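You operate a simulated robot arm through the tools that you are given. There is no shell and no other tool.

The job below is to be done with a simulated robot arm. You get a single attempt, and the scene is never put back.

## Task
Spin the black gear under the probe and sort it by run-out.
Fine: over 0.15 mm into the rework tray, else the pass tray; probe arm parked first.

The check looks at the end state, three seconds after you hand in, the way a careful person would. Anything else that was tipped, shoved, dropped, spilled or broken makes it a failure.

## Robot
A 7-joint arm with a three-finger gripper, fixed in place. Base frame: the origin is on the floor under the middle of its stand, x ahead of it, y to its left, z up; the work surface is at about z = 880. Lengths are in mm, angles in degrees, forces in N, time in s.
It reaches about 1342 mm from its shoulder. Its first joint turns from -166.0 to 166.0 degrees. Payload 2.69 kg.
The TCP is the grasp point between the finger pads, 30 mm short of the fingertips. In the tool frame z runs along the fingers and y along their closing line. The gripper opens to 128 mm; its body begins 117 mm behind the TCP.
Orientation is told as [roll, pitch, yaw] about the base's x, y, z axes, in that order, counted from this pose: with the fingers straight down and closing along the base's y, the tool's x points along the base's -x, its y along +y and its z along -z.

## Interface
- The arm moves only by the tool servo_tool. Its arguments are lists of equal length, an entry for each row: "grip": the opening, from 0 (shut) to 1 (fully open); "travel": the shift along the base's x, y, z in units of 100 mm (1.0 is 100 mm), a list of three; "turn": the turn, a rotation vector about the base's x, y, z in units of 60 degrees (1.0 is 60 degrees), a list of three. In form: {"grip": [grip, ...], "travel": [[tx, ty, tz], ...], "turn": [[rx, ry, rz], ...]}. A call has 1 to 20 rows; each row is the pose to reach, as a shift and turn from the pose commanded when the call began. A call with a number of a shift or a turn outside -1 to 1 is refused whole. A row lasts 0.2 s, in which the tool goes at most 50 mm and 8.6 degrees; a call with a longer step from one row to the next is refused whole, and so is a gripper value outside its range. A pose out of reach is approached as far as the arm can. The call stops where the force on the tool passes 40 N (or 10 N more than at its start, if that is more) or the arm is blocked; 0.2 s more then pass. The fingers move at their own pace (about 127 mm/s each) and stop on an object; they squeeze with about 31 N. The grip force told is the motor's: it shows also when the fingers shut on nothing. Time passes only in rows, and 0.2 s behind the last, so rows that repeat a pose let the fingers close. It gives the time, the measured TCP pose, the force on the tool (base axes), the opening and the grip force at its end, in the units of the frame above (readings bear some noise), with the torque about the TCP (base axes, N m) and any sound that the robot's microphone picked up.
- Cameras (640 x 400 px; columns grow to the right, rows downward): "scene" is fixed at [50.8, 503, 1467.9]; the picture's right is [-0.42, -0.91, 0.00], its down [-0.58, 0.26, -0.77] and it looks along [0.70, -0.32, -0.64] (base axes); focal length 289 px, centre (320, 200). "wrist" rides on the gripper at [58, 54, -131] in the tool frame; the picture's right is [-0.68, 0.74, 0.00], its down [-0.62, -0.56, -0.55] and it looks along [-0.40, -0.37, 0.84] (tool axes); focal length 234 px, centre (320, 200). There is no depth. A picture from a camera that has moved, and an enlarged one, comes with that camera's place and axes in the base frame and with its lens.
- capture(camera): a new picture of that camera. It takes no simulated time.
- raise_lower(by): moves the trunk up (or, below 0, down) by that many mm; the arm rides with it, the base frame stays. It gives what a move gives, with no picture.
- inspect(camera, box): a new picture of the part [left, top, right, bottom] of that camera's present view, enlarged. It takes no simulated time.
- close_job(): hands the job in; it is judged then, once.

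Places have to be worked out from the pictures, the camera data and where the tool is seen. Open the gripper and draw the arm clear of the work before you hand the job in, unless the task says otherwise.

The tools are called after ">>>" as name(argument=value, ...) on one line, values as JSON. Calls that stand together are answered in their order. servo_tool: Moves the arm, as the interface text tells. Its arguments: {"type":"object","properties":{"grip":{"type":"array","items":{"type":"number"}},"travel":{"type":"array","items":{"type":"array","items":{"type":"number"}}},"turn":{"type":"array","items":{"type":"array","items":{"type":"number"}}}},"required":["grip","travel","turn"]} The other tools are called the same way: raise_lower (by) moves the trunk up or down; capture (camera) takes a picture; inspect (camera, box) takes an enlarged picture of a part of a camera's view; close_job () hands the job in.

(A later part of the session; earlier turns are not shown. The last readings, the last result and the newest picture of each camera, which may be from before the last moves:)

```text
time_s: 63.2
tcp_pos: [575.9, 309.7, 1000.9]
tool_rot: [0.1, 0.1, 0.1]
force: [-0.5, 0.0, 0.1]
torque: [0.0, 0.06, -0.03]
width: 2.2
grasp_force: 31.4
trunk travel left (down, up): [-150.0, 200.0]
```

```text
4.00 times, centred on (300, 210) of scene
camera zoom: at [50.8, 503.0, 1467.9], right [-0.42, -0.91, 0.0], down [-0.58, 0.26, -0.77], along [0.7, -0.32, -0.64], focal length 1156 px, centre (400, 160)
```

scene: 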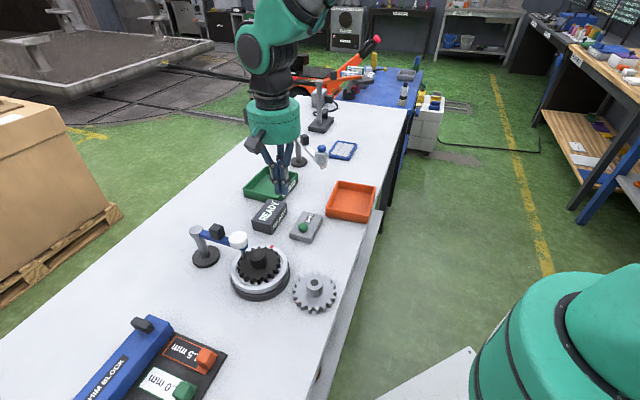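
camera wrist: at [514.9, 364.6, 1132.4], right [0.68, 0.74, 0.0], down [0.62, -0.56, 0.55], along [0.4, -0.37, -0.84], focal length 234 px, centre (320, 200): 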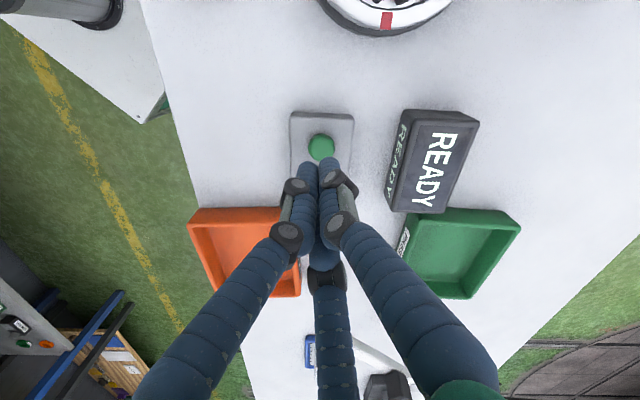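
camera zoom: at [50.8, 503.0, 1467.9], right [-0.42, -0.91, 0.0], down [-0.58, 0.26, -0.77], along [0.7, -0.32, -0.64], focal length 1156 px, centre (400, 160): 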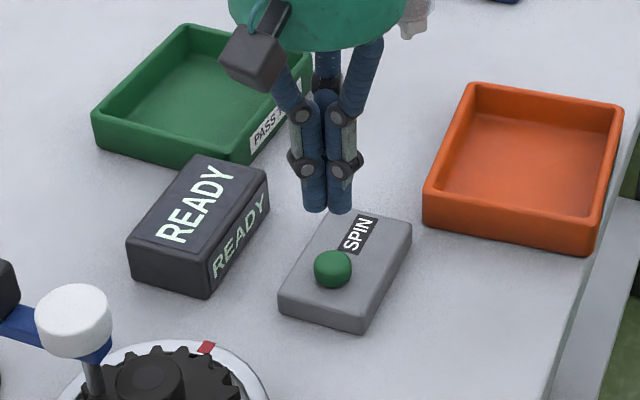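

The tool axis is over the button (575, 310.5), whose top is around z 915. I lower toward it, stopping just above contact.

>>> servo_tool(grip=[0, 0, 0, 0, 0, 0], travel=[[0, 0.005, -0.2], [0, 0.005, -0.36], [0, 0.005, -0.45], [0, 0.005, -0.5], [0, 0.005, -0.53], [0, 0.005, -0.53]], turn=[[0, 0, 0], [0, 0, 0], [0, 0, 0], [0, 0, 0], [0, 0, 0], [0, 0, 0]])

>>> inspect(camera="scene", box=[240, 160, 360, 260])

>>> inspect(camera="wrist", box=[260, 100, 400, 200])

```text
time_s: 64.6
tcp_pos: [575.2, 310.3, 946.6]
tool_rot: [0.0, 0.1, 0.0]
force: [-0.3, 0.1, 0.3]
torque: [0.0, 0.02, 0.02]
width: 2.3
grasp_force: 30.8
trunk travel left (down, up): [-150.0, 200.0]
```

```text
4.00 times, centred on (300, 210) of scene
camera zoom: at [50.8, 503.0, 1467.9], right [-0.42, -0.91, 0.0], down [-0.58, 0.26, -0.77], along [0.7, -0.32, -0.64], focal length 1156 px, centre (400, 160)
```

zoom: 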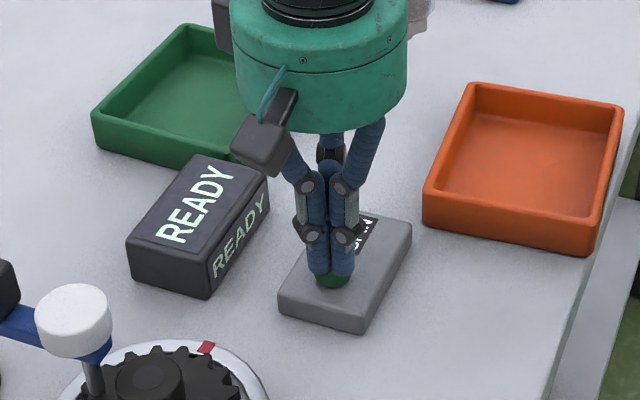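

```text
4.00 times, centred on (330, 150) of wrist
camera zoom: at [514.7, 364.4, 1077.3], right [0.68, 0.74, 0.0], down [0.62, -0.56, 0.55], along [0.4, -0.37, -0.84], focal length 937 px, centre (280, 400)
```

zoom: 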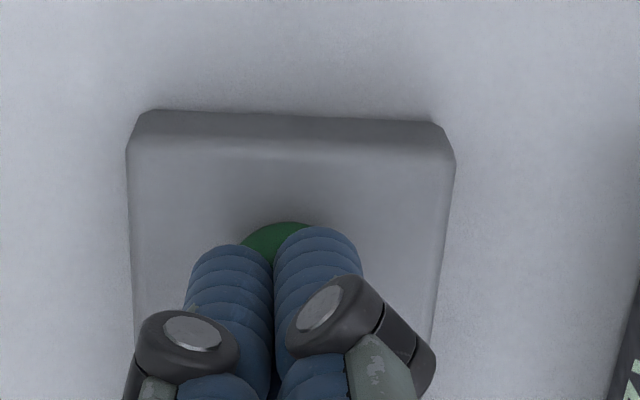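

The tips are just over the green button, with no contact force yet. I press down in small steps.

>>> servo_tool(grip=[0, 0, 0], travel=[[0, 0, -0.02], [0, 0, -0.035], [0, 0, -0.035]], turn=[[0, 0, 0], [0, 0, 0], [0, 0, 0]])

```text
time_s: 65.4
tcp_pos: [575.4, 310.9, 943.5]
tool_rot: [0.1, -0.1, 0.1]
force: [-0.2, -0.3, 0.6]
torque: [-0.03, -0.01, -0.01]
width: 1.9
grasp_force: 30.4
trunk travel left (down, up): [-150.0, 200.0]
```

>>> servo_tool(grip=[0, 0, 0], travel=[[0, 0, -0.02], [0, 0, -0.035], [0, 0, -0.035]], turn=[[0, 0, 0], [0, 0, 0], [0, 0, 0]])

>>> inspect(camera="scene", box=[240, 160, 360, 260])

```text
time_s: 66.2
tcp_pos: [575.0, 310.6, 939.5]
tool_rot: [-0.1, 0.0, 0.1]
force: [1.7, 0.4, 2.6]
torque: [-0.02, -0.04, 0.01]
width: 6.1
grasp_force: 31.5
trunk travel left (down, up): [-150.0, 200.0]
heard: click
```

```text
4.00 times, centred on (300, 210) of scene
camera zoom: at [50.8, 503.0, 1467.9], right [-0.42, -0.91, 0.0], down [-0.58, 0.26, -0.77], along [0.7, -0.32, -0.64], focal length 1156 px, centre (400, 160)
```

zoom: 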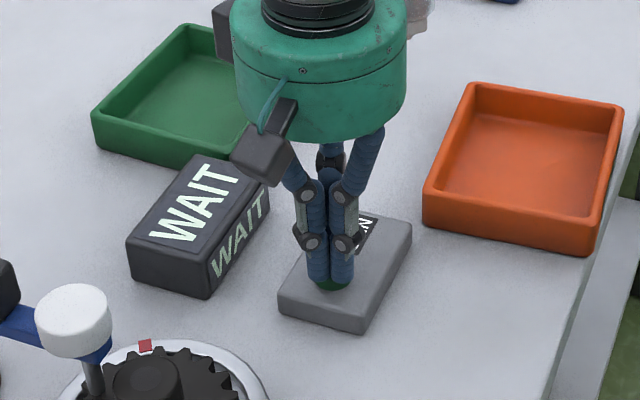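

A click: the display shows WAIT and the red mark has moved, so the table is spinning. I lift off the button and wait while watching the display.

>>> servo_tool(grip=[0, 0, 0, 0, 0, 0], travel=[[0, 0, 0.1], [0, 0, 0.3], [0, 0, 0.5], [0, 0, 0.7], [0, 0, 0.8], [0, 0, 0.8]], turn=[[0, 0, 0], [0, 0, 0], [0, 0, 0], [0, 0, 0], [0, 0, 0], [0, 0, 0]])

>>> inspect(camera="scene", box=[170, 180, 330, 300])

```text
time_s: 67.6
tcp_pos: [575.4, 311.0, 1021.9]
tool_rot: [0.0, 0.0, 0.1]
force: [0.5, 0.5, 0.6]
torque: [-0.03, -0.02, 0.0]
width: 2.2
grasp_force: 30.8
trunk travel left (down, up): [-150.0, 200.0]
```

```text
3.33 times, centred on (250, 240) of scene
camera zoom: at [50.8, 503.0, 1467.9], right [-0.42, -0.91, 0.0], down [-0.58, 0.26, -0.77], along [0.7, -0.32, -0.64], focal length 963 px, centre (553, 67)
```

zoom: 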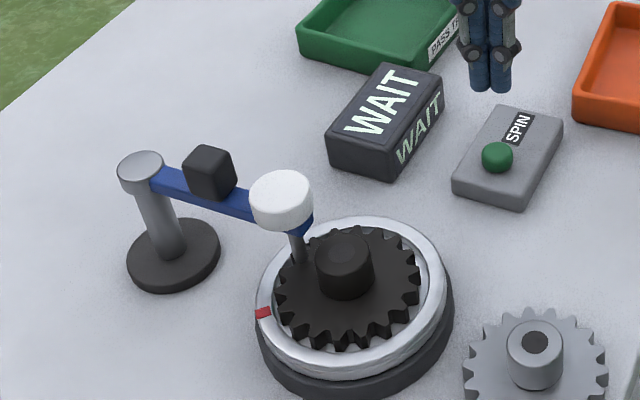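

The table is turning and the display still says WAIT. I let time pass with the arm still, looking after each short wait.

>>> servo_tool(grip=[0, 0, 0, 0, 0], travel=[[0, 0, 0], [0, 0, 0], [0, 0, 0], [0, 0, 0], [0, 0, 0]], turn=[[0, 0, 0], [0, 0, 0], [0, 0, 0], [0, 0, 0], [0, 0, 0]])

>>> inspect(camera="scene", box=[170, 180, 330, 300])

```text
time_s: 68.8
tcp_pos: [575.4, 311.7, 1020.2]
tool_rot: [0.0, 0.1, 0.0]
force: [0.1, -0.6, -0.2]
torque: [-0.01, 0.02, 0.02]
width: 2.2
grasp_force: 31.6
trunk travel left (down, up): [-150.0, 200.0]
```

```text
3.33 times, centred on (250, 240) of scene
camera zoom: at [50.8, 503.0, 1467.9], right [-0.42, -0.91, 0.0], down [-0.58, 0.26, -0.77], along [0.7, -0.32, -0.64], focal length 963 px, centre (553, 67)
```

zoom: 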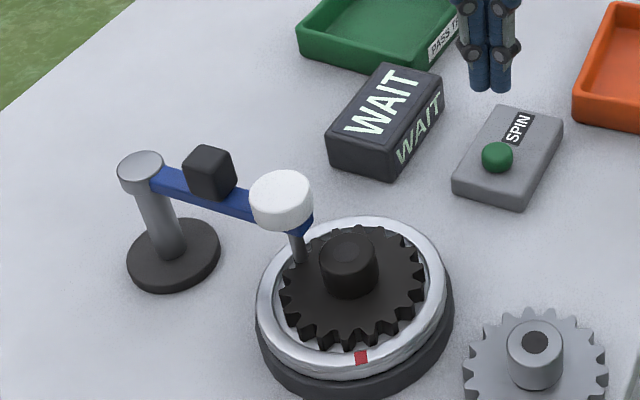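

Still spinning (red mark now at the near side). I wait further.

>>> servo_tool(grip=[0, 0, 0, 0, 0, 0, 0, 0], travel=[[0, 0, 0], [0, 0, 0], [0, 0, 0], [0, 0, 0], [0, 0, 0], [0, 0, 0], [0, 0, 0], [0, 0, 0]], turn=[[0, 0, 0], [0, 0, 0], [0, 0, 0], [0, 0, 0], [0, 0, 0], [0, 0, 0], [0, 0, 0], [0, 0, 0]])

>>> inspect(camera="scene", box=[170, 180, 330, 300])

```text
time_s: 70.6
tcp_pos: [575.5, 312.3, 1020.7]
tool_rot: [0.0, -0.1, 0.1]
force: [0.3, 0.1, 0.1]
torque: [0.02, -0.01, -0.01]
width: 2.1
grasp_force: 31.3
trunk travel left (down, up): [-150.0, 200.0]
```

```text
3.33 times, centred on (250, 240) of scene
camera zoom: at [50.8, 503.0, 1467.9], right [-0.42, -0.91, 0.0], down [-0.58, 0.26, -0.77], along [0.7, -0.32, -0.64], focal length 963 px, centre (553, 67)
```

zoom: 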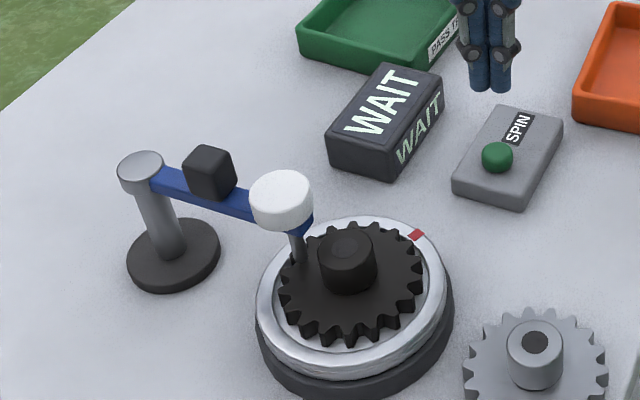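

One turn is nearly complete; I keep waiting for the reading.

>>> servo_tool(grip=[0, 0, 0, 0, 0, 0, 0, 0], travel=[[0, 0, 0], [0, 0, 0], [0, 0, 0], [0, 0, 0], [0, 0, 0], [0, 0, 0], [0, 0, 0], [0, 0, 0]], turn=[[0, 0, 0], [0, 0, 0], [0, 0, 0], [0, 0, 0], [0, 0, 0], [0, 0, 0], [0, 0, 0], [0, 0, 0]])

>>> inspect(camera="scene", box=[170, 180, 330, 300])

```text
time_s: 72.4
tcp_pos: [576.3, 310.3, 1021.4]
tool_rot: [0.0, 0.0, 0.1]
force: [1.1, -0.2, 0.9]
torque: [-0.01, -0.01, 0.0]
width: 1.8
grasp_force: 31.5
trunk travel left (down, up): [-150.0, 200.0]
```

```text
3.33 times, centred on (250, 240) of scene
camera zoom: at [50.8, 503.0, 1467.9], right [-0.42, -0.91, 0.0], down [-0.58, 0.26, -0.77], along [0.7, -0.32, -0.64], focal length 963 px, centre (553, 67)
```

zoom: 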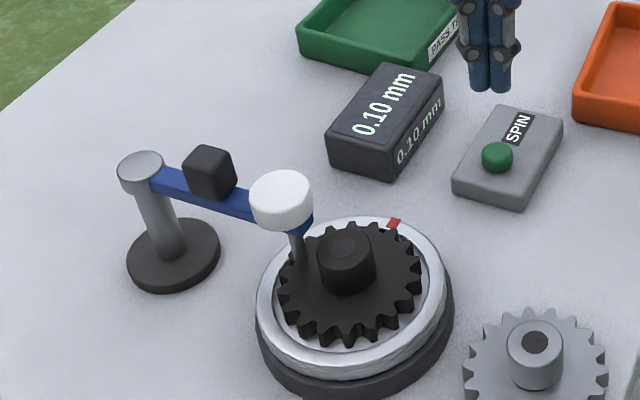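

The display now shows a value; I enlarge it to read it for certain.

>>> inspect(camera="scene", box=[245, 195, 295, 240])

>>> inspect(camera="wrist", box=[370, 90, 500, 220])

```text
8.89 times, centred on (270, 218) of scene
camera zoom: at [50.8, 503.0, 1467.9], right [-0.42, -0.91, 0.0], down [-0.58, 0.26, -0.77], along [0.7, -0.32, -0.64], focal length 2568 px, centre (764, 44)
```

zoom: 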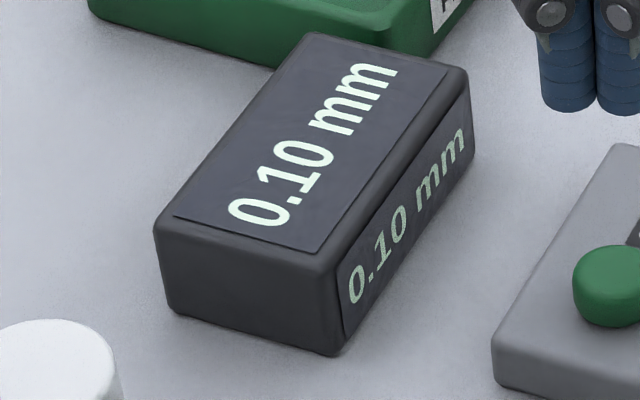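

```text
3.08 times, centred on (435, 155) of wrist
camera zoom: at [515.0, 365.6, 1151.5], right [0.68, 0.74, 0.0], down [0.62, -0.56, 0.55], along [0.4, -0.37, -0.84], focal length 720 px, centre (-34, 338)
```

zoom: 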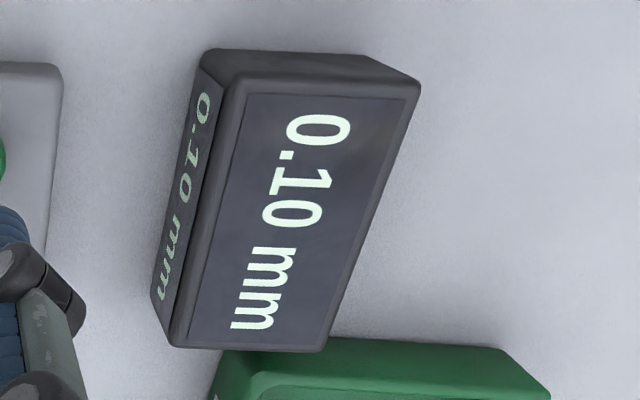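

The reading is 0.10 mm, which is not over 0.15 mm, so the gear belongs in the PASS tray. First the probe arm must be parked: I go high over to the other side of the probe head.

>>> servo_tool(grip=[0, 0, 0, 0, 0, 0], travel=[[-0.05, 0.05, 0.3], [-0.15, 0.2, 0.6], [-0.25, 0.45, 0.8], [-0.35, 0.7, 0.8], [-0.43, 0.95, 0.8], [-0.43, 0.95, 0.8]], turn=[[0, 0, 0], [0, 0, 0], [0, 0, 0], [0, 0, 0], [0, 0, 0], [0, 0, 0]])

>>> servo_tool(grip=[0, 0, 0, 0, 0, 0], travel=[[-0.1, 0.2, 0], [-0.2, 0.45, 0], [-0.3, 0.7, 0], [-0.4, 0.95, 0], [-0.4, 0.95, 0], [-0.4, 0.95, 0]], turn=[[0, 0, 0], [0, 0, 0], [0, 0, 0], [0, 0, 0], [0, 0, 0], [0, 0, 0]])

>>> capture(camera="wrist")

>>> inspect(camera="scene", box=[150, 160, 310, 300])

```text
time_s: 73.8
tcp_pos: [530.5, 408.9, 1099.7]
tool_rot: [0.0, 0.1, 0.0]
force: [-0.2, -0.2, 0.2]
torque: [-0.03, 0.01, -0.02]
width: 2.2
grasp_force: 31.2
trunk travel left (down, up): [-150.0, 200.0]
```

```text
time_s: 75.2
tcp_pos: [493.1, 501.7, 1101.2]
tool_rot: [0.1, 0.1, 0.0]
force: [0.7, 0.2, -0.6]
torque: [-0.01, -0.03, -0.01]
width: 2.3
grasp_force: 30.7
trunk travel left (down, up): [-150.0, 200.0]
```

```text
taken
camera wrist: at [432.5, 555.6, 1231.5], right [0.68, 0.74, 0.0], down [0.62, -0.57, 0.55], along [0.4, -0.37, -0.84], focal length 234 px, centre (320, 200)
```

wrist: 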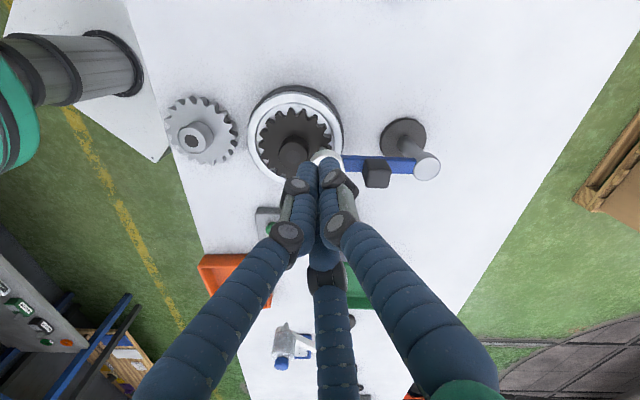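

```text
2.86 times, centred on (230, 230) of scene
camera zoom: at [50.8, 503.0, 1467.9], right [-0.42, -0.91, 0.0], down [-0.58, 0.26, -0.77], along [0.7, -0.32, -0.64], focal length 825 px, centre (577, 114)
```

zoom: 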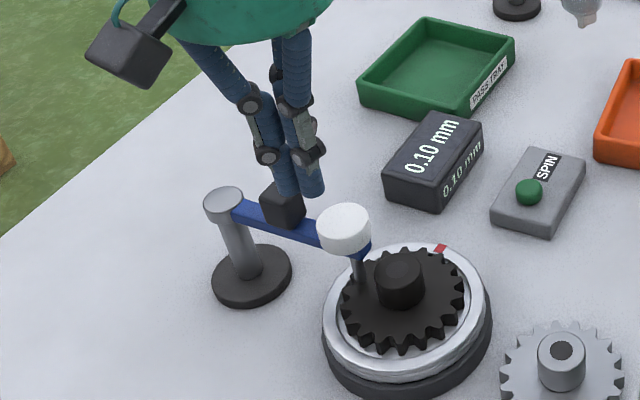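

I shift to the near side of the arm at (490, 532) and lower the closed fingers to head height there.

>>> servo_tool(grip=[0, 0, 0, 0, 0, 0, 0], travel=[[-0.02, 0.15, 0], [-0.03, 0.3, 0], [-0.03, 0.3, -0.25], [-0.03, 0.3, -0.5], [-0.03, 0.3, -0.75], [-0.03, 0.3, -1], [-0.03, 0.3, -1]], turn=[[0, 0, 0], [0, 0, 0], [0, 0, 0], [0, 0, 0], [0, 0, 0], [0, 0, 0], [0, 0, 0]])

>>> capture(camera="wrist")

>>> inspect(camera="scene", box=[150, 160, 310, 300])

```text
time_s: 76.8
tcp_pos: [490.0, 530.7, 997.8]
tool_rot: [0.1, 0.0, 0.0]
force: [0.5, -0.1, 0.1]
torque: [-0.01, 0.02, 0.0]
width: 2.0
grasp_force: 31.1
trunk travel left (down, up): [-150.0, 200.0]
```

```text
taken
camera wrist: at [429.5, 584.9, 1129.1], right [0.68, 0.74, 0.0], down [0.62, -0.56, 0.55], along [0.4, -0.37, -0.84], focal length 234 px, centre (320, 200)
```

wrist: 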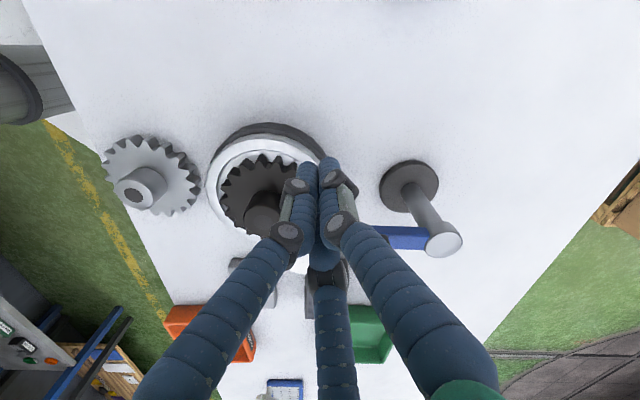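

```text
2.86 times, centred on (230, 230) of scene
camera zoom: at [50.8, 503.0, 1467.9], right [-0.42, -0.91, 0.0], down [-0.58, 0.26, -0.77], along [0.7, -0.32, -0.64], focal length 825 px, centre (577, 114)
```

zoom: 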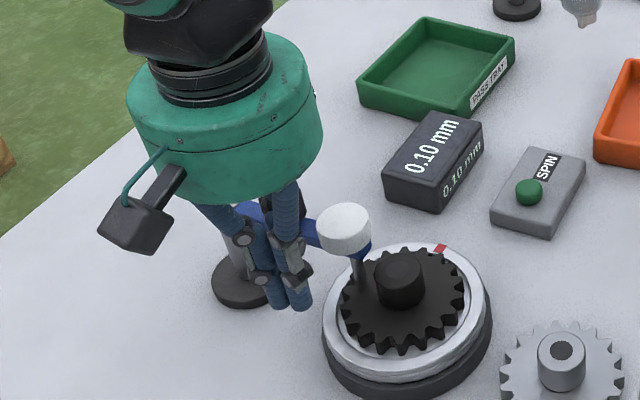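

I push the head back counter-clockwise along its arc, with the tips raised 8 mm so they keep well above the gear's hub, and check after the first ~18°.

>>> servo_tool(grip=[0, 0, 0, 0, 0, 0, 0, 0, 0, 0, 0, 0, 0], travel=[[0.02, 0, 0.08], [0.08, -0.021, 0.08], [0.11, -0.095, 0.08], [0.126, -0.13, 0.08], [0.144, -0.166, 0.08], [0.163, -0.2, 0.08], [0.184, -0.234, 0.08], [0.205, -0.267, 0.08], [0.228, -0.299, 0.08], [0.252, -0.331, 0.08], [0.276, -0.361, 0.08], [0.302, -0.391, 0.08], [0.329, -0.42, 0.08]], turn=[[0, 0, 0], [0, 0, 0], [0, 0, 0], [0, 0, 0], [0, 0, 0], [0, 0, 0], [0, 0, 0], [0, 0, 0], [0, 0, 0], [0, 0, 0], [0, 0, 0], [0, 0, 0], [0, 0, 0]])

>>> capture(camera="wrist")

>>> inspect(camera="scene", box=[150, 160, 310, 300])

```text
time_s: 79.6
tcp_pos: [523.0, 489.9, 1008.0]
tool_rot: [-0.1, 0.0, 0.1]
force: [-0.1, 1.1, -0.5]
torque: [0.02, -0.02, 0.01]
width: 2.0
grasp_force: 31.0
trunk travel left (down, up): [-150.0, 200.0]
```

```text
taken
camera wrist: at [462.3, 543.6, 1139.1], right [0.68, 0.74, 0.0], down [0.62, -0.56, 0.55], along [0.4, -0.37, -0.84], focal length 234 px, centre (320, 200)
```

wrist: 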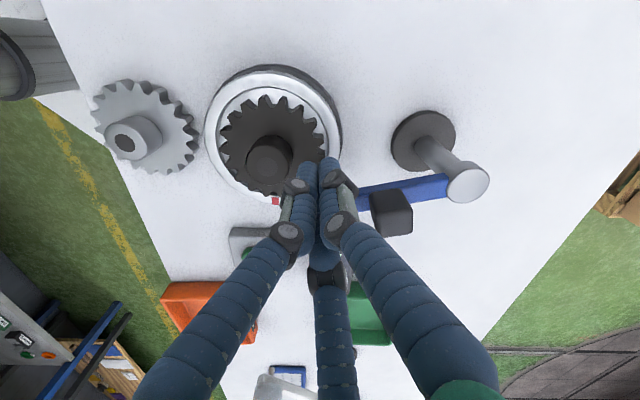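

```text
2.86 times, centred on (230, 230) of scene
camera zoom: at [50.8, 503.0, 1467.9], right [-0.42, -0.91, 0.0], down [-0.58, 0.26, -0.77], along [0.7, -0.32, -0.64], focal length 825 px, centre (577, 114)
```

zoom: 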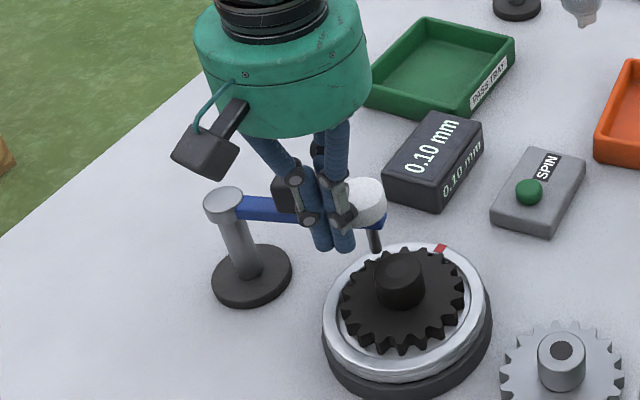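

The arm follows smoothly. I continue the arc to -96° for the pusher.

>>> servo_tool(grip=[0, 0, 0, 0, 0, 0, 0, 0, 0, 0, 0, 0, 0, 0, 0, 0, 0, 0, 0, 0], travel=[[0.028, -0.028, 0], [0.057, -0.055, 0], [0.087, -0.081, 0], [0.117, -0.105, 0], [0.149, -0.129, 0], [0.181, -0.152, 0], [0.214, -0.173, 0], [0.248, -0.194, 0], [0.282, -0.213, 0], [0.318, -0.231, 0], [0.353, -0.247, 0], [0.39, -0.263, 0], [0.427, -0.277, 0], [0.464, -0.29, 0], [0.502, -0.301, 0], [0.54, -0.311, 0], [0.578, -0.32, 0], [0.617, -0.328, 0], [0.656, -0.334, 0], [0.695, -0.339, 0]], turn=[[0, 0, 0], [0, 0, 0], [0, 0, 0], [0, 0, 0], [0, 0, 0], [0, 0, 0], [0, 0, 0], [0, 0, 0], [0, 0, 0], [0, 0, 0], [0, 0, 0], [0, 0, 0], [0, 0, 0], [0, 0, 0], [0, 0, 0], [0, 0, 0], [0, 0, 0], [0, 0, 0], [0, 0, 0], [0, 0, 0]])

>>> capture(camera="wrist")

>>> inspect(camera="scene", box=[150, 160, 310, 300])

```text
time_s: 83.8
tcp_pos: [592.5, 454.4, 1007.8]
tool_rot: [0.0, 0.0, 0.0]
force: [0.8, -0.5, -0.6]
torque: [0.0, -0.03, -0.01]
width: 1.8
grasp_force: 31.6
trunk travel left (down, up): [-150.0, 200.0]
```

```text
taken
camera wrist: at [531.4, 509.2, 1138.9], right [0.68, 0.74, 0.0], down [0.62, -0.56, 0.55], along [0.4, -0.37, -0.84], focal length 234 px, centre (320, 200)
```

wrist: 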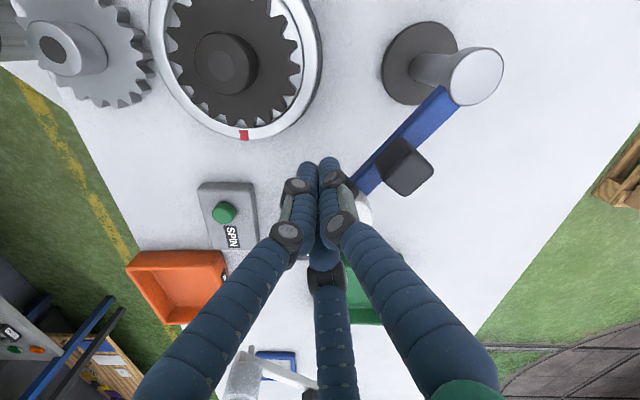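

```text
2.86 times, centred on (230, 230) of scene
camera zoom: at [50.8, 503.0, 1467.9], right [-0.42, -0.91, 0.0], down [-0.58, 0.26, -0.77], along [0.7, -0.32, -0.64], focal length 825 px, centre (577, 114)
```

zoom: 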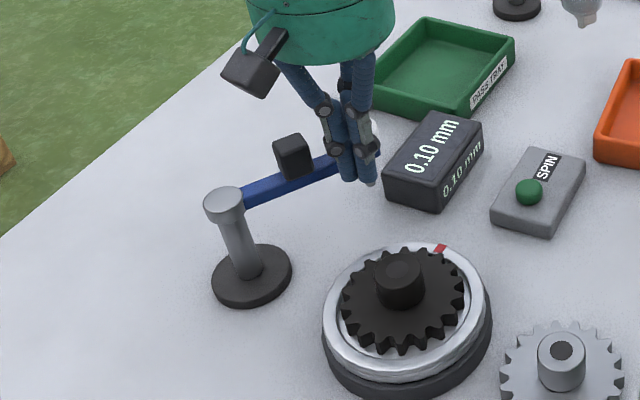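

I continue to -70° for the pusher (arm about -51°), then compare with the original parked pose.

>>> servo_tool(grip=[0, 0, 0, 0, 0, 0, 0, 0, 0, 0, 0, 0, 0], travel=[[0.039, -0.003, 0], [0.079, -0.005, 0], [0.118, -0.006, 0], [0.157, -0.005, 0], [0.197, -0.003, 0], [0.236, 0, 0], [0.275, 0.005, 0], [0.314, 0.011, 0], [0.353, 0.019, 0], [0.391, 0.028, 0], [0.429, 0.038, 0], [0.467, 0.049, 0], [0.504, 0.062, 0]], turn=[[0, 0, 0], [0, 0, 0], [0, 0, 0], [0, 0, 0], [0, 0, 0], [0, 0, 0], [0, 0, 0], [0, 0, 0], [0, 0, 0], [0, 0, 0], [0, 0, 0], [0, 0, 0], [0, 0, 0]])

>>> capture(camera="wrist")

>>> inspect(camera="scene", box=[180, 180, 250, 275])

```text
time_s: 86.6
tcp_pos: [643.4, 459.7, 1007.5]
tool_rot: [-0.1, 0.0, 0.1]
force: [0.0, -0.8, -0.1]
torque: [0.03, -0.03, 0.02]
width: 2.1
grasp_force: 31.3
trunk travel left (down, up): [-150.0, 200.0]
```

```text
taken
camera wrist: at [582.3, 514.6, 1137.5], right [0.68, 0.74, 0.0], down [0.62, -0.56, 0.55], along [0.4, -0.37, -0.84], focal length 234 px, centre (320, 200)
```

wrist: 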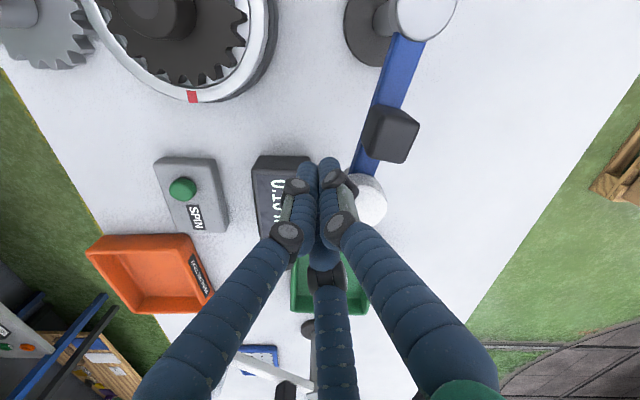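

```text
4.21 times, centred on (215, 228) of scene
camera zoom: at [50.8, 503.0, 1467.9], right [-0.42, -0.91, 0.0], down [-0.58, 0.26, -0.77], along [0.7, -0.32, -0.64], focal length 1216 px, centre (762, 84)
```

zoom: 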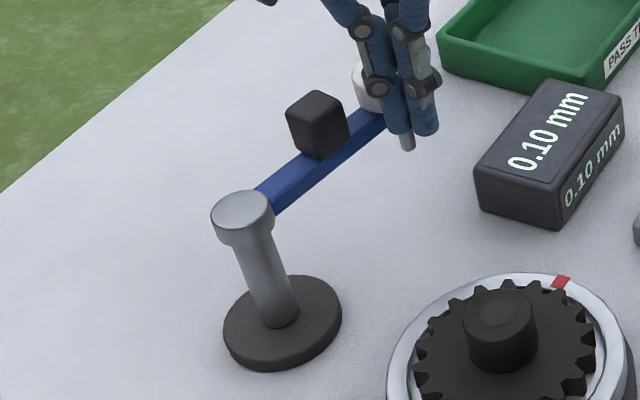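

The arm is about 8° short of its original parked pose by comparison of the cube's place in the scene view. I push 6° more and compare again.

>>> servo_tool(grip=[0, 0, 0, 0], travel=[[0.037, 0.014, 0], [0.074, 0.03, 0], [0.109, 0.046, 0], [0.109, 0.046, 0]], turn=[[0, 0, 0], [0, 0, 0], [0, 0, 0], [0, 0, 0]])

>>> inspect(camera="scene", box=[180, 180, 250, 275])

```text
time_s: 87.6
tcp_pos: [654.1, 465.6, 1007.2]
tool_rot: [-0.1, 0.0, 0.0]
force: [-0.6, -0.1, 0.0]
torque: [0.01, -0.04, -0.01]
width: 2.1
grasp_force: 31.3
trunk travel left (down, up): [-150.0, 200.0]
```

```text
4.21 times, centred on (215, 228) of scene
camera zoom: at [50.8, 503.0, 1467.9], right [-0.42, -0.91, 0.0], down [-0.58, 0.26, -0.77], along [0.7, -0.32, -0.64], focal length 1216 px, centre (762, 84)
```

zoom: 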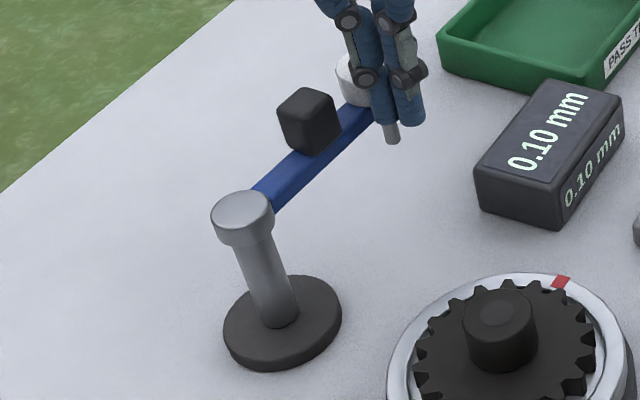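

About 3.7° remain (cube 6–7 px from its original place). I push that last bit and back away.

>>> servo_tool(grip=[0, 0, 0, 0, 0, 0, 0], travel=[[0.033, 0.016, 0], [0.067, 0.035, 0], [0.067, 0.035, 0], [0.03, -0.01, 0], [0, -0.1, 0], [0, -0.2, 0], [0, -0.25, 0]], turn=[[0, 0, 0], [0, 0, 0], [0, 0, 0], [0, 0, 0], [0, 0, 0], [0, 0, 0], [0, 0, 0]])

>>> inspect(camera="scene", box=[180, 180, 250, 275])

```text
time_s: 89.2
tcp_pos: [654.5, 440.5, 1007.2]
tool_rot: [0.0, 0.1, 0.2]
force: [1.0, -0.1, -0.5]
torque: [-0.01, 0.02, 0.0]
width: 2.1
grasp_force: 31.6
trunk travel left (down, up): [-150.0, 200.0]
```

```text
4.21 times, centred on (215, 228) of scene
camera zoom: at [50.8, 503.0, 1467.9], right [-0.42, -0.91, 0.0], down [-0.58, 0.26, -0.77], along [0.7, -0.32, -0.64], focal length 1216 px, centre (762, 84)
```

zoom: 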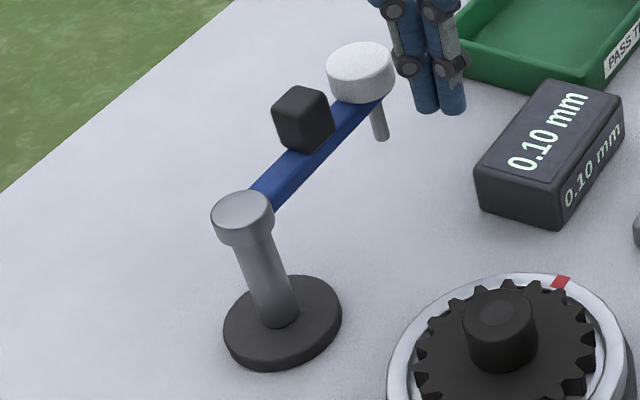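

The probe arm is back exactly at its parked pose and the post has not moved. I rise, open the fingers and return above the gear.

>>> servo_tool(grip=[0, 0, 0.2, 0.4, 0.5, 0.5, 0.5], travel=[[0, -0.1, 0.3], [0, -0.15, 0.6], [-0.1, -0.1, 0.85], [-0.35, -0.05, 0.85], [-0.65, 0, 0.85], [-0.95, 0.05, 0.85], [-0.95, 0.05, 0.85]], turn=[[0, 0, 0], [0, 0, 0], [0, 0, 0], [0, 0, 0], [0, 0, 0], [0, 0, 0], [0, 0, 0]])

>>> servo_tool(grip=[0.5, 0.5, 0.5, 0.5, 0.5], travel=[[-0.25, 0.03, 0], [-0.5, 0.06, 0], [-0.63, 0.07, 0], [-0.63, 0.07, 0], [-0.63, 0.07, 0]], turn=[[0, 0, 0], [0, 0, 0], [0, 0, 0], [0, 0, 0], [0, 0, 0]])

>>> capture(camera="wrist")

>>> inspect(camera="scene", box=[170, 170, 330, 310])

```text
time_s: 90.8
tcp_pos: [557.1, 444.1, 1092.3]
tool_rot: [0.0, 0.1, 0.1]
force: [-0.2, -0.2, 0.7]
torque: [-0.02, -0.03, 0.02]
width: 63.9
grasp_force: 0.0
trunk travel left (down, up): [-150.0, 200.0]
```

```text
time_s: 92.0
tcp_pos: [494.7, 452.6, 1093.0]
tool_rot: [0.1, -0.1, 0.1]
force: [-0.3, -0.4, -0.4]
torque: [0.01, 0.04, -0.04]
width: 64.0
grasp_force: 0.1
trunk travel left (down, up): [-150.0, 200.0]
```

```text
taken
camera wrist: at [434.2, 506.8, 1223.5], right [0.68, 0.74, 0.0], down [0.62, -0.56, 0.55], along [0.4, -0.37, -0.84], focal length 234 px, centre (320, 200)
```

wrist: 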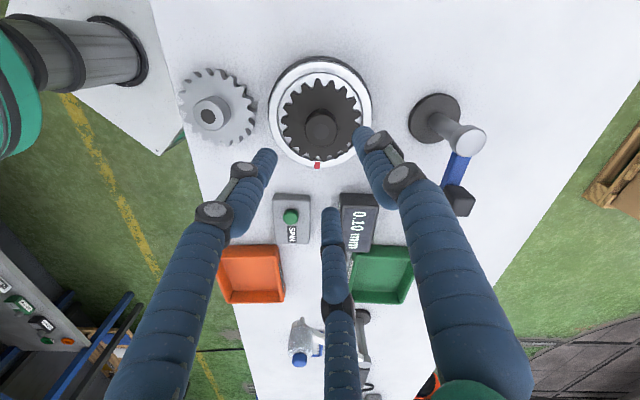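

```text
2.86 times, centred on (250, 240) of scene
camera zoom: at [50.8, 503.0, 1467.9], right [-0.42, -0.91, 0.0], down [-0.58, 0.26, -0.77], along [0.7, -0.32, -0.64], focal length 825 px, centre (520, 86)
```

zoom: 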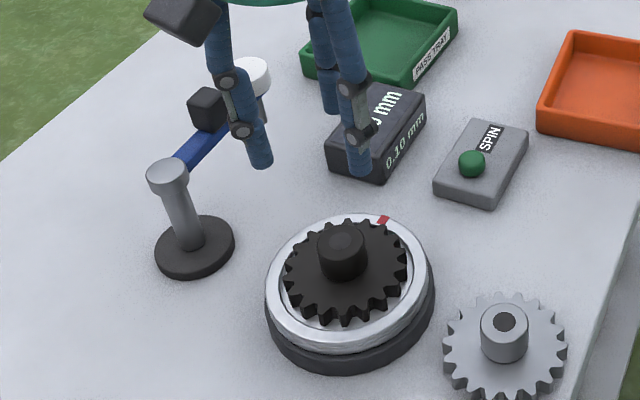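

I am above the gear; the hub appears on the tool's centre line. I lower most of the way and check the alignment.

>>> servo_tool(grip=[0.5, 0.5, 0.5, 0.5, 0.5, 0.5], travel=[[0, 0, -0.25], [0, 0, -0.5], [0, 0, -0.75], [0, 0, -0.95], [0, 0, -1], [0, 0, -1]], turn=[[0, 0, 0], [0, 0, 0], [0, 0, 0], [0, 0, 0], [0, 0, 0], [0, 0, 0]])

>>> inspect(camera="wrist", box=[240, 100, 400, 230])

>>> inspect(camera="scene", box=[235, 230, 285, 290])

```text
time_s: 93.4
tcp_pos: [494.9, 451.1, 994.3]
tool_rot: [0.0, 0.1, 0.1]
force: [0.0, 0.7, -0.7]
torque: [-0.04, 0.01, -0.04]
width: 64.4
grasp_force: 0.0
trunk travel left (down, up): [-150.0, 200.0]
```

```text
3.08 times, centred on (320, 165) of wrist
camera zoom: at [435.2, 505.5, 1125.6], right [0.68, 0.74, 0.0], down [0.62, -0.56, 0.55], along [0.4, -0.37, -0.84], focal length 720 px, centre (320, 308)
```

zoom: 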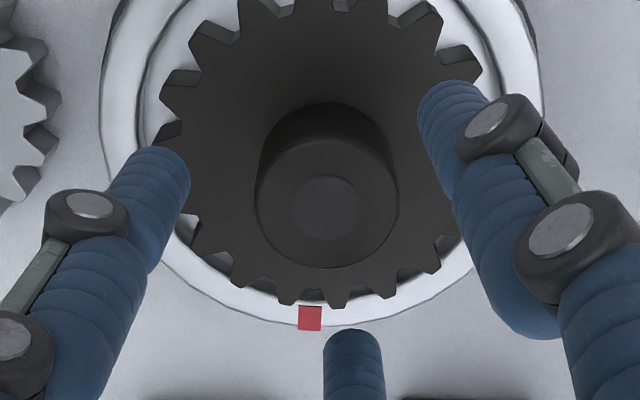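

```text
6.67 times, centred on (260, 260) of scene
camera zoom: at [50.8, 503.0, 1467.9], right [-0.42, -0.91, 0.0], down [-0.58, 0.26, -0.77], along [0.7, -0.32, -0.64], focal length 1926 px, centre (720, -200)
```

zoom: 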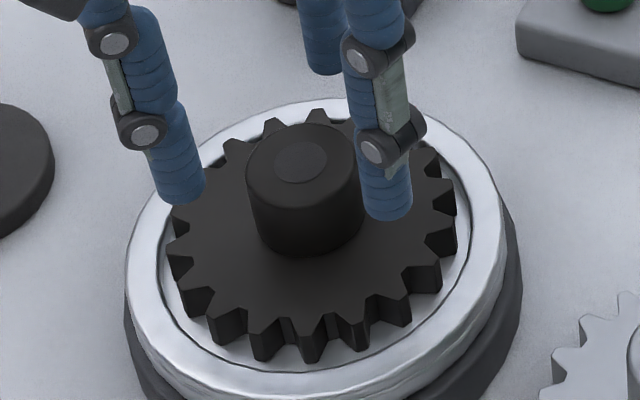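

The hub is about 1.5 mm off along the image's right; I correct (+1, +1) mm, descend to the gripping height and close.

>>> servo_tool(grip=[0.5, 0.5, 0.5, 0.5, 0.4, 0.3, 0.22, 0.15, 0.15, 0.15], travel=[[0.01, 0.01, -0.1], [0.01, 0.01, -0.2], [0.01, 0.01, -0.26], [0.01, 0.01, -0.26], [0.01, 0.01, -0.26], [0.01, 0.01, -0.26], [0.01, 0.01, -0.26], [0.01, 0.01, -0.26], [0.01, 0.01, -0.26], [0.01, 0.01, -0.26]], turn=[[0, 0, 0], [0, 0, 0], [0, 0, 0], [0, 0, 0], [0, 0, 0], [0, 0, 0], [0, 0, 0], [0, 0, 0], [0, 0, 0], [0, 0, 0]])

```text
time_s: 95.6
tcp_pos: [497.8, 453.9, 966.6]
tool_rot: [0.0, 0.0, 0.1]
force: [-0.6, -1.6, -0.7]
torque: [-0.09, 0.04, 0.01]
width: 36.2
grasp_force: 31.0
trunk travel left (down, up): [-150.0, 200.0]
```

The hub is held (36.2 mm, 31 N). I lift straight up, slowly at first.

>>> servo_tool(grip=[0.15, 0.15, 0.15, 0.15, 0.15, 0.15, 0.15, 0.15], travel=[[0, 0, 0.03], [0, 0, 0.08], [0, 0, 0.15], [0, 0, 0.3], [0, 0, 0.5], [0, 0, 0.7], [0, 0, 0.85], [0, 0, 0.85]], turn=[[0, 0, 0], [0, 0, 0], [0, 0, 0], [0, 0, 0], [0, 0, 0], [0, 0, 0], [0, 0, 0], [0, 0, 0]])

>>> capture(camera="wrist")

>>> capture(camera="scene")

```text
time_s: 97.4
tcp_pos: [496.3, 453.8, 1051.8]
tool_rot: [0.0, 0.0, 0.1]
force: [-0.6, 0.1, -4.8]
torque: [0.02, 0.0, -0.01]
width: 36.2
grasp_force: 31.0
trunk travel left (down, up): [-150.0, 200.0]
```

```text
taken
camera wrist: at [435.7, 508.4, 1182.0], right [0.68, 0.74, 0.0], down [0.62, -0.56, 0.55], along [0.4, -0.37, -0.84], focal length 234 px, centre (320, 200)
```

wrist: 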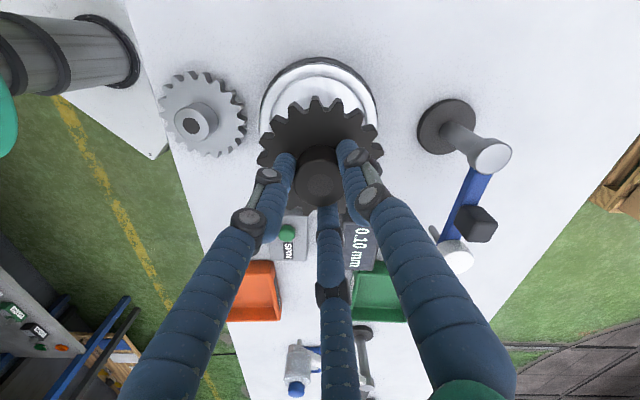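

```text
taken
```

scene: 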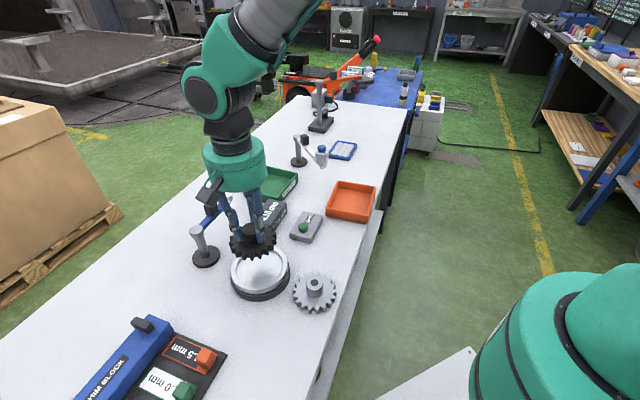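

The gear is up. I carry it toward the green PASS tray at a height clear of the probe, passing between the probe and the SPIN box.

>>> servo_tool(grip=[0.15, 0.15, 0.15, 0.15, 0.15, 0.15, 0.15], travel=[[0.05, -0.02, 0.15], [0.2, -0.08, 0.3], [0.4, -0.16, 0.35], [0.6, -0.24, 0.35], [0.8, -0.32, 0.35], [0.95, -0.4, 0.35], [0.95, -0.4, 0.35]], turn=[[0, 0, 0], [0, 0, 0], [0, 0, 0], [0, 0, 0], [0, 0, 0], [0, 0, 0], [0, 0, 0]])

>>> servo_tool(grip=[0.15, 0.15, 0.15, 0.15, 0.15, 0.15, 0.15], travel=[[0.1, -0.04, 0], [0.3, -0.12, 0], [0.5, -0.2, 0], [0.7, -0.28, 0], [0.9, -0.36, 0], [1, -0.4, 0], [1, -0.4, 0]], turn=[[0, 0, 0], [0, 0, 0], [0, 0, 0], [0, 0, 0], [0, 0, 0], [0, 0, 0], [0, 0, 0]])

>>> capture(camera="wrist")

>>> capture(camera="scene")

```text
time_s: 99.0
tcp_pos: [591.3, 412.8, 1086.1]
tool_rot: [-0.1, 0.1, 0.0]
force: [0.4, 0.6, -4.5]
torque: [0.01, 0.01, 0.05]
width: 36.2
grasp_force: 30.4
trunk travel left (down, up): [-150.0, 200.0]
```

```text
time_s: 100.6
tcp_pos: [690.8, 374.6, 1086.8]
tool_rot: [0.0, 0.0, 0.1]
force: [-0.2, -0.1, -5.2]
torque: [-0.02, 0.01, 0.01]
width: 36.4
grasp_force: 30.6
trunk travel left (down, up): [-150.0, 200.0]
```

```text
taken
camera wrist: at [630.9, 428.9, 1217.5], right [0.68, 0.74, 0.0], down [0.62, -0.56, 0.55], along [0.4, -0.37, -0.84], focal length 234 px, centre (320, 200)
```

wrist: 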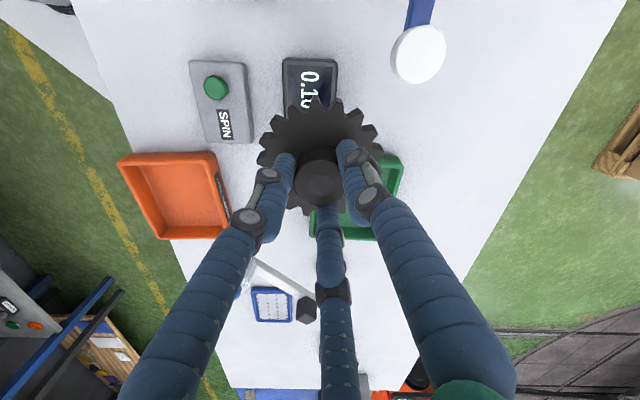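

```text
taken
```

scene: 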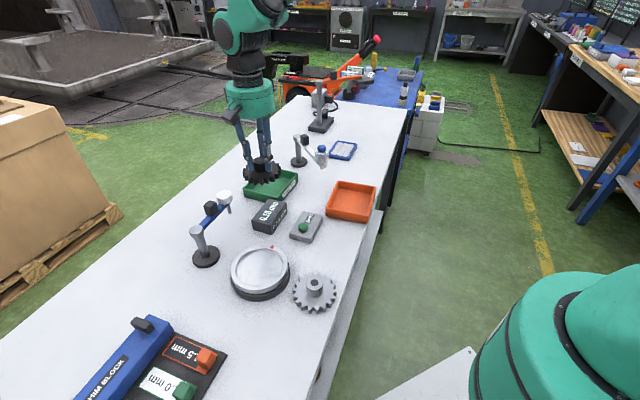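

The probe stand, display and SPIN box are untouched. I continue to above the green tray.

>>> servo_tool(grip=[0.15, 0.15, 0.15, 0.15, 0.15, 0.15, 0.15], travel=[[0.1, -0.04, 0], [0.3, -0.12, 0], [0.5, -0.2, 0], [0.7, -0.3, 0], [0.9, -0.4, 0], [1, -0.45, 0], [1, -0.45, 0]], turn=[[0, 0, 0], [0, 0, 0], [0, 0, 0], [0, 0, 0], [0, 0, 0], [0, 0, 0], [0, 0, 0]])

>>> servo_tool(grip=[0.15, 0.15, 0.15, 0.15], travel=[[0.1, -0.02, 0], [0.25, -0.04, 0], [0.25, -0.04, 0], [0.25, -0.04, 0]], turn=[[0, 0, 0], [0, 0, 0], [0, 0, 0], [0, 0, 0]])

>>> capture(camera="wrist")

>>> inspect(camera="scene", box=[210, 100, 350, 220])

```text
time_s: 102.2
tcp_pos: [792.3, 329.0, 1085.2]
tool_rot: [0.0, 0.0, 0.0]
force: [-0.2, -0.4, -5.3]
torque: [0.02, 0.01, 0.05]
width: 36.2
grasp_force: 30.9
trunk travel left (down, up): [-150.0, 200.0]
```

```text
time_s: 103.2
tcp_pos: [815.1, 324.3, 1086.7]
tool_rot: [0.0, 0.0, 0.1]
force: [-1.0, 0.5, -4.3]
torque: [0.01, -0.01, 0.0]
width: 36.4
grasp_force: 31.4
trunk travel left (down, up): [-150.0, 200.0]
```

```text
taken
camera wrist: at [755.0, 378.1, 1216.9], right [0.68, 0.74, 0.0], down [0.62, -0.56, 0.55], along [0.4, -0.37, -0.84], focal length 234 px, centre (320, 200)
```

wrist: 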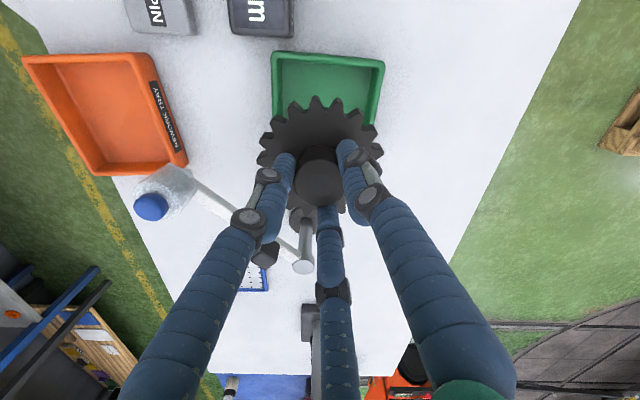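

```text
3.33 times, centred on (280, 160) of scene
camera zoom: at [50.8, 503.0, 1467.9], right [-0.42, -0.91, 0.0], down [-0.58, 0.26, -0.77], along [0.7, -0.32, -0.64], focal length 963 px, centre (453, 333)
```

zoom: 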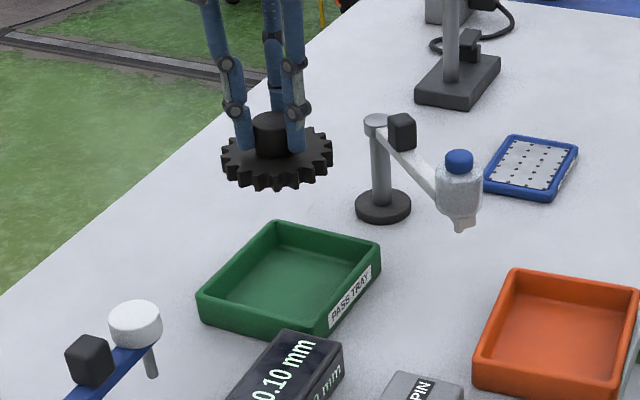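

By both views the tray centre is about (822, 324); the gear needs roughly +7 mm in x. I correct and lower partway, then check again.

>>> servo_tool(grip=[0.15, 0.15, 0.15, 0.15, 0.15, 0.15], travel=[[0.04, 0, -0.1], [0.07, 0, -0.3], [0.07, 0, -0.5], [0.07, 0, -0.75], [0.07, 0, -0.9], [0.07, 0, -0.9]], turn=[[0, 0, 0], [0, 0, 0], [0, 0, 0], [0, 0, 0], [0, 0, 0], [0, 0, 0]])

>>> capture(camera="wrist")

>>> inspect(camera="scene", box=[225, 130, 325, 215])

```text
time_s: 104.6
tcp_pos: [824.0, 323.8, 997.0]
tool_rot: [0.1, 0.1, 0.0]
force: [-0.1, -0.4, -4.6]
torque: [-0.02, 0.02, 0.04]
width: 36.2
grasp_force: 30.9
trunk travel left (down, up): [-150.0, 200.0]
```

```text
taken
camera wrist: at [762.8, 378.4, 1127.6], right [0.68, 0.74, 0.0], down [0.62, -0.56, 0.55], along [0.4, -0.37, -0.84], focal length 234 px, centre (320, 200)
```

wrist: 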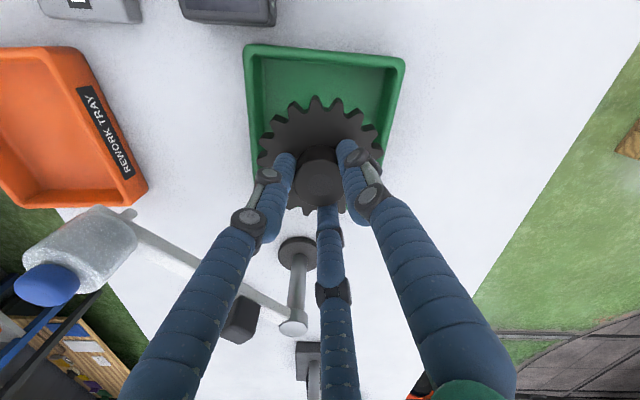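

```text
4.71 times, centred on (275, 172) of scene
camera zoom: at [50.8, 503.0, 1467.9], right [-0.42, -0.91, 0.0], down [-0.58, 0.26, -0.77], along [0.7, -0.32, -0.64], focal length 1360 px, centre (532, 329)
```

zoom: 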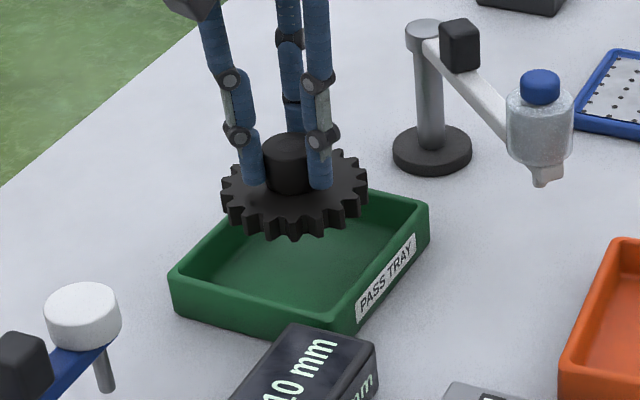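

The gear is near the mean tray centre estimate. I lower another 25 mm, staying above the rim, and compare clearances.

>>> servo_tool(grip=[0.15, 0.15, 0.15, 0.15], travel=[[0, 0, -0.12], [0, 0, -0.25], [0, 0, -0.25], [0, 0, -0.25]], turn=[[0, 0, 0], [0, 0, 0], [0, 0, 0], [0, 0, 0]])

>>> capture(camera="wrist")

>>> inspect(camera="scene", box=[235, 145, 305, 205])

```text
time_s: 105.6
tcp_pos: [822.2, 325.4, 971.1]
tool_rot: [0.1, 0.1, 0.1]
force: [-0.9, -0.7, -5.6]
torque: [0.02, 0.0, 0.03]
width: 36.3
grasp_force: 31.2
trunk travel left (down, up): [-150.0, 200.0]
```

```text
taken
camera wrist: at [761.6, 379.4, 1102.4], right [0.68, 0.74, 0.0], down [0.62, -0.56, 0.55], along [0.4, -0.37, -0.84], focal length 234 px, centre (320, 200)
```

wrist: 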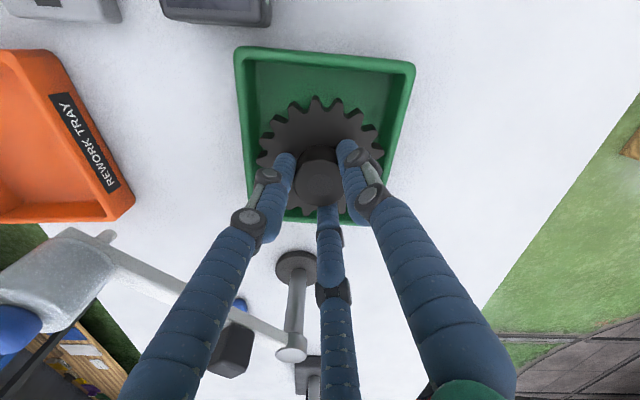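

```text
6.67 times, centred on (270, 175) of scene
camera zoom: at [50.8, 503.0, 1467.9], right [-0.42, -0.91, 0.0], down [-0.58, 0.26, -0.77], along [0.7, -0.32, -0.64], focal length 1926 px, centre (653, 367)
```

zoom: 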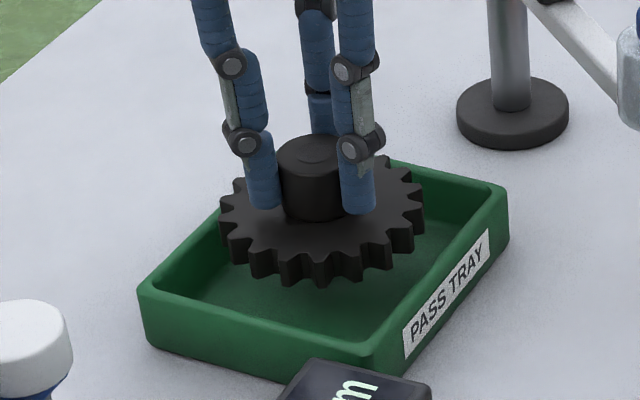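

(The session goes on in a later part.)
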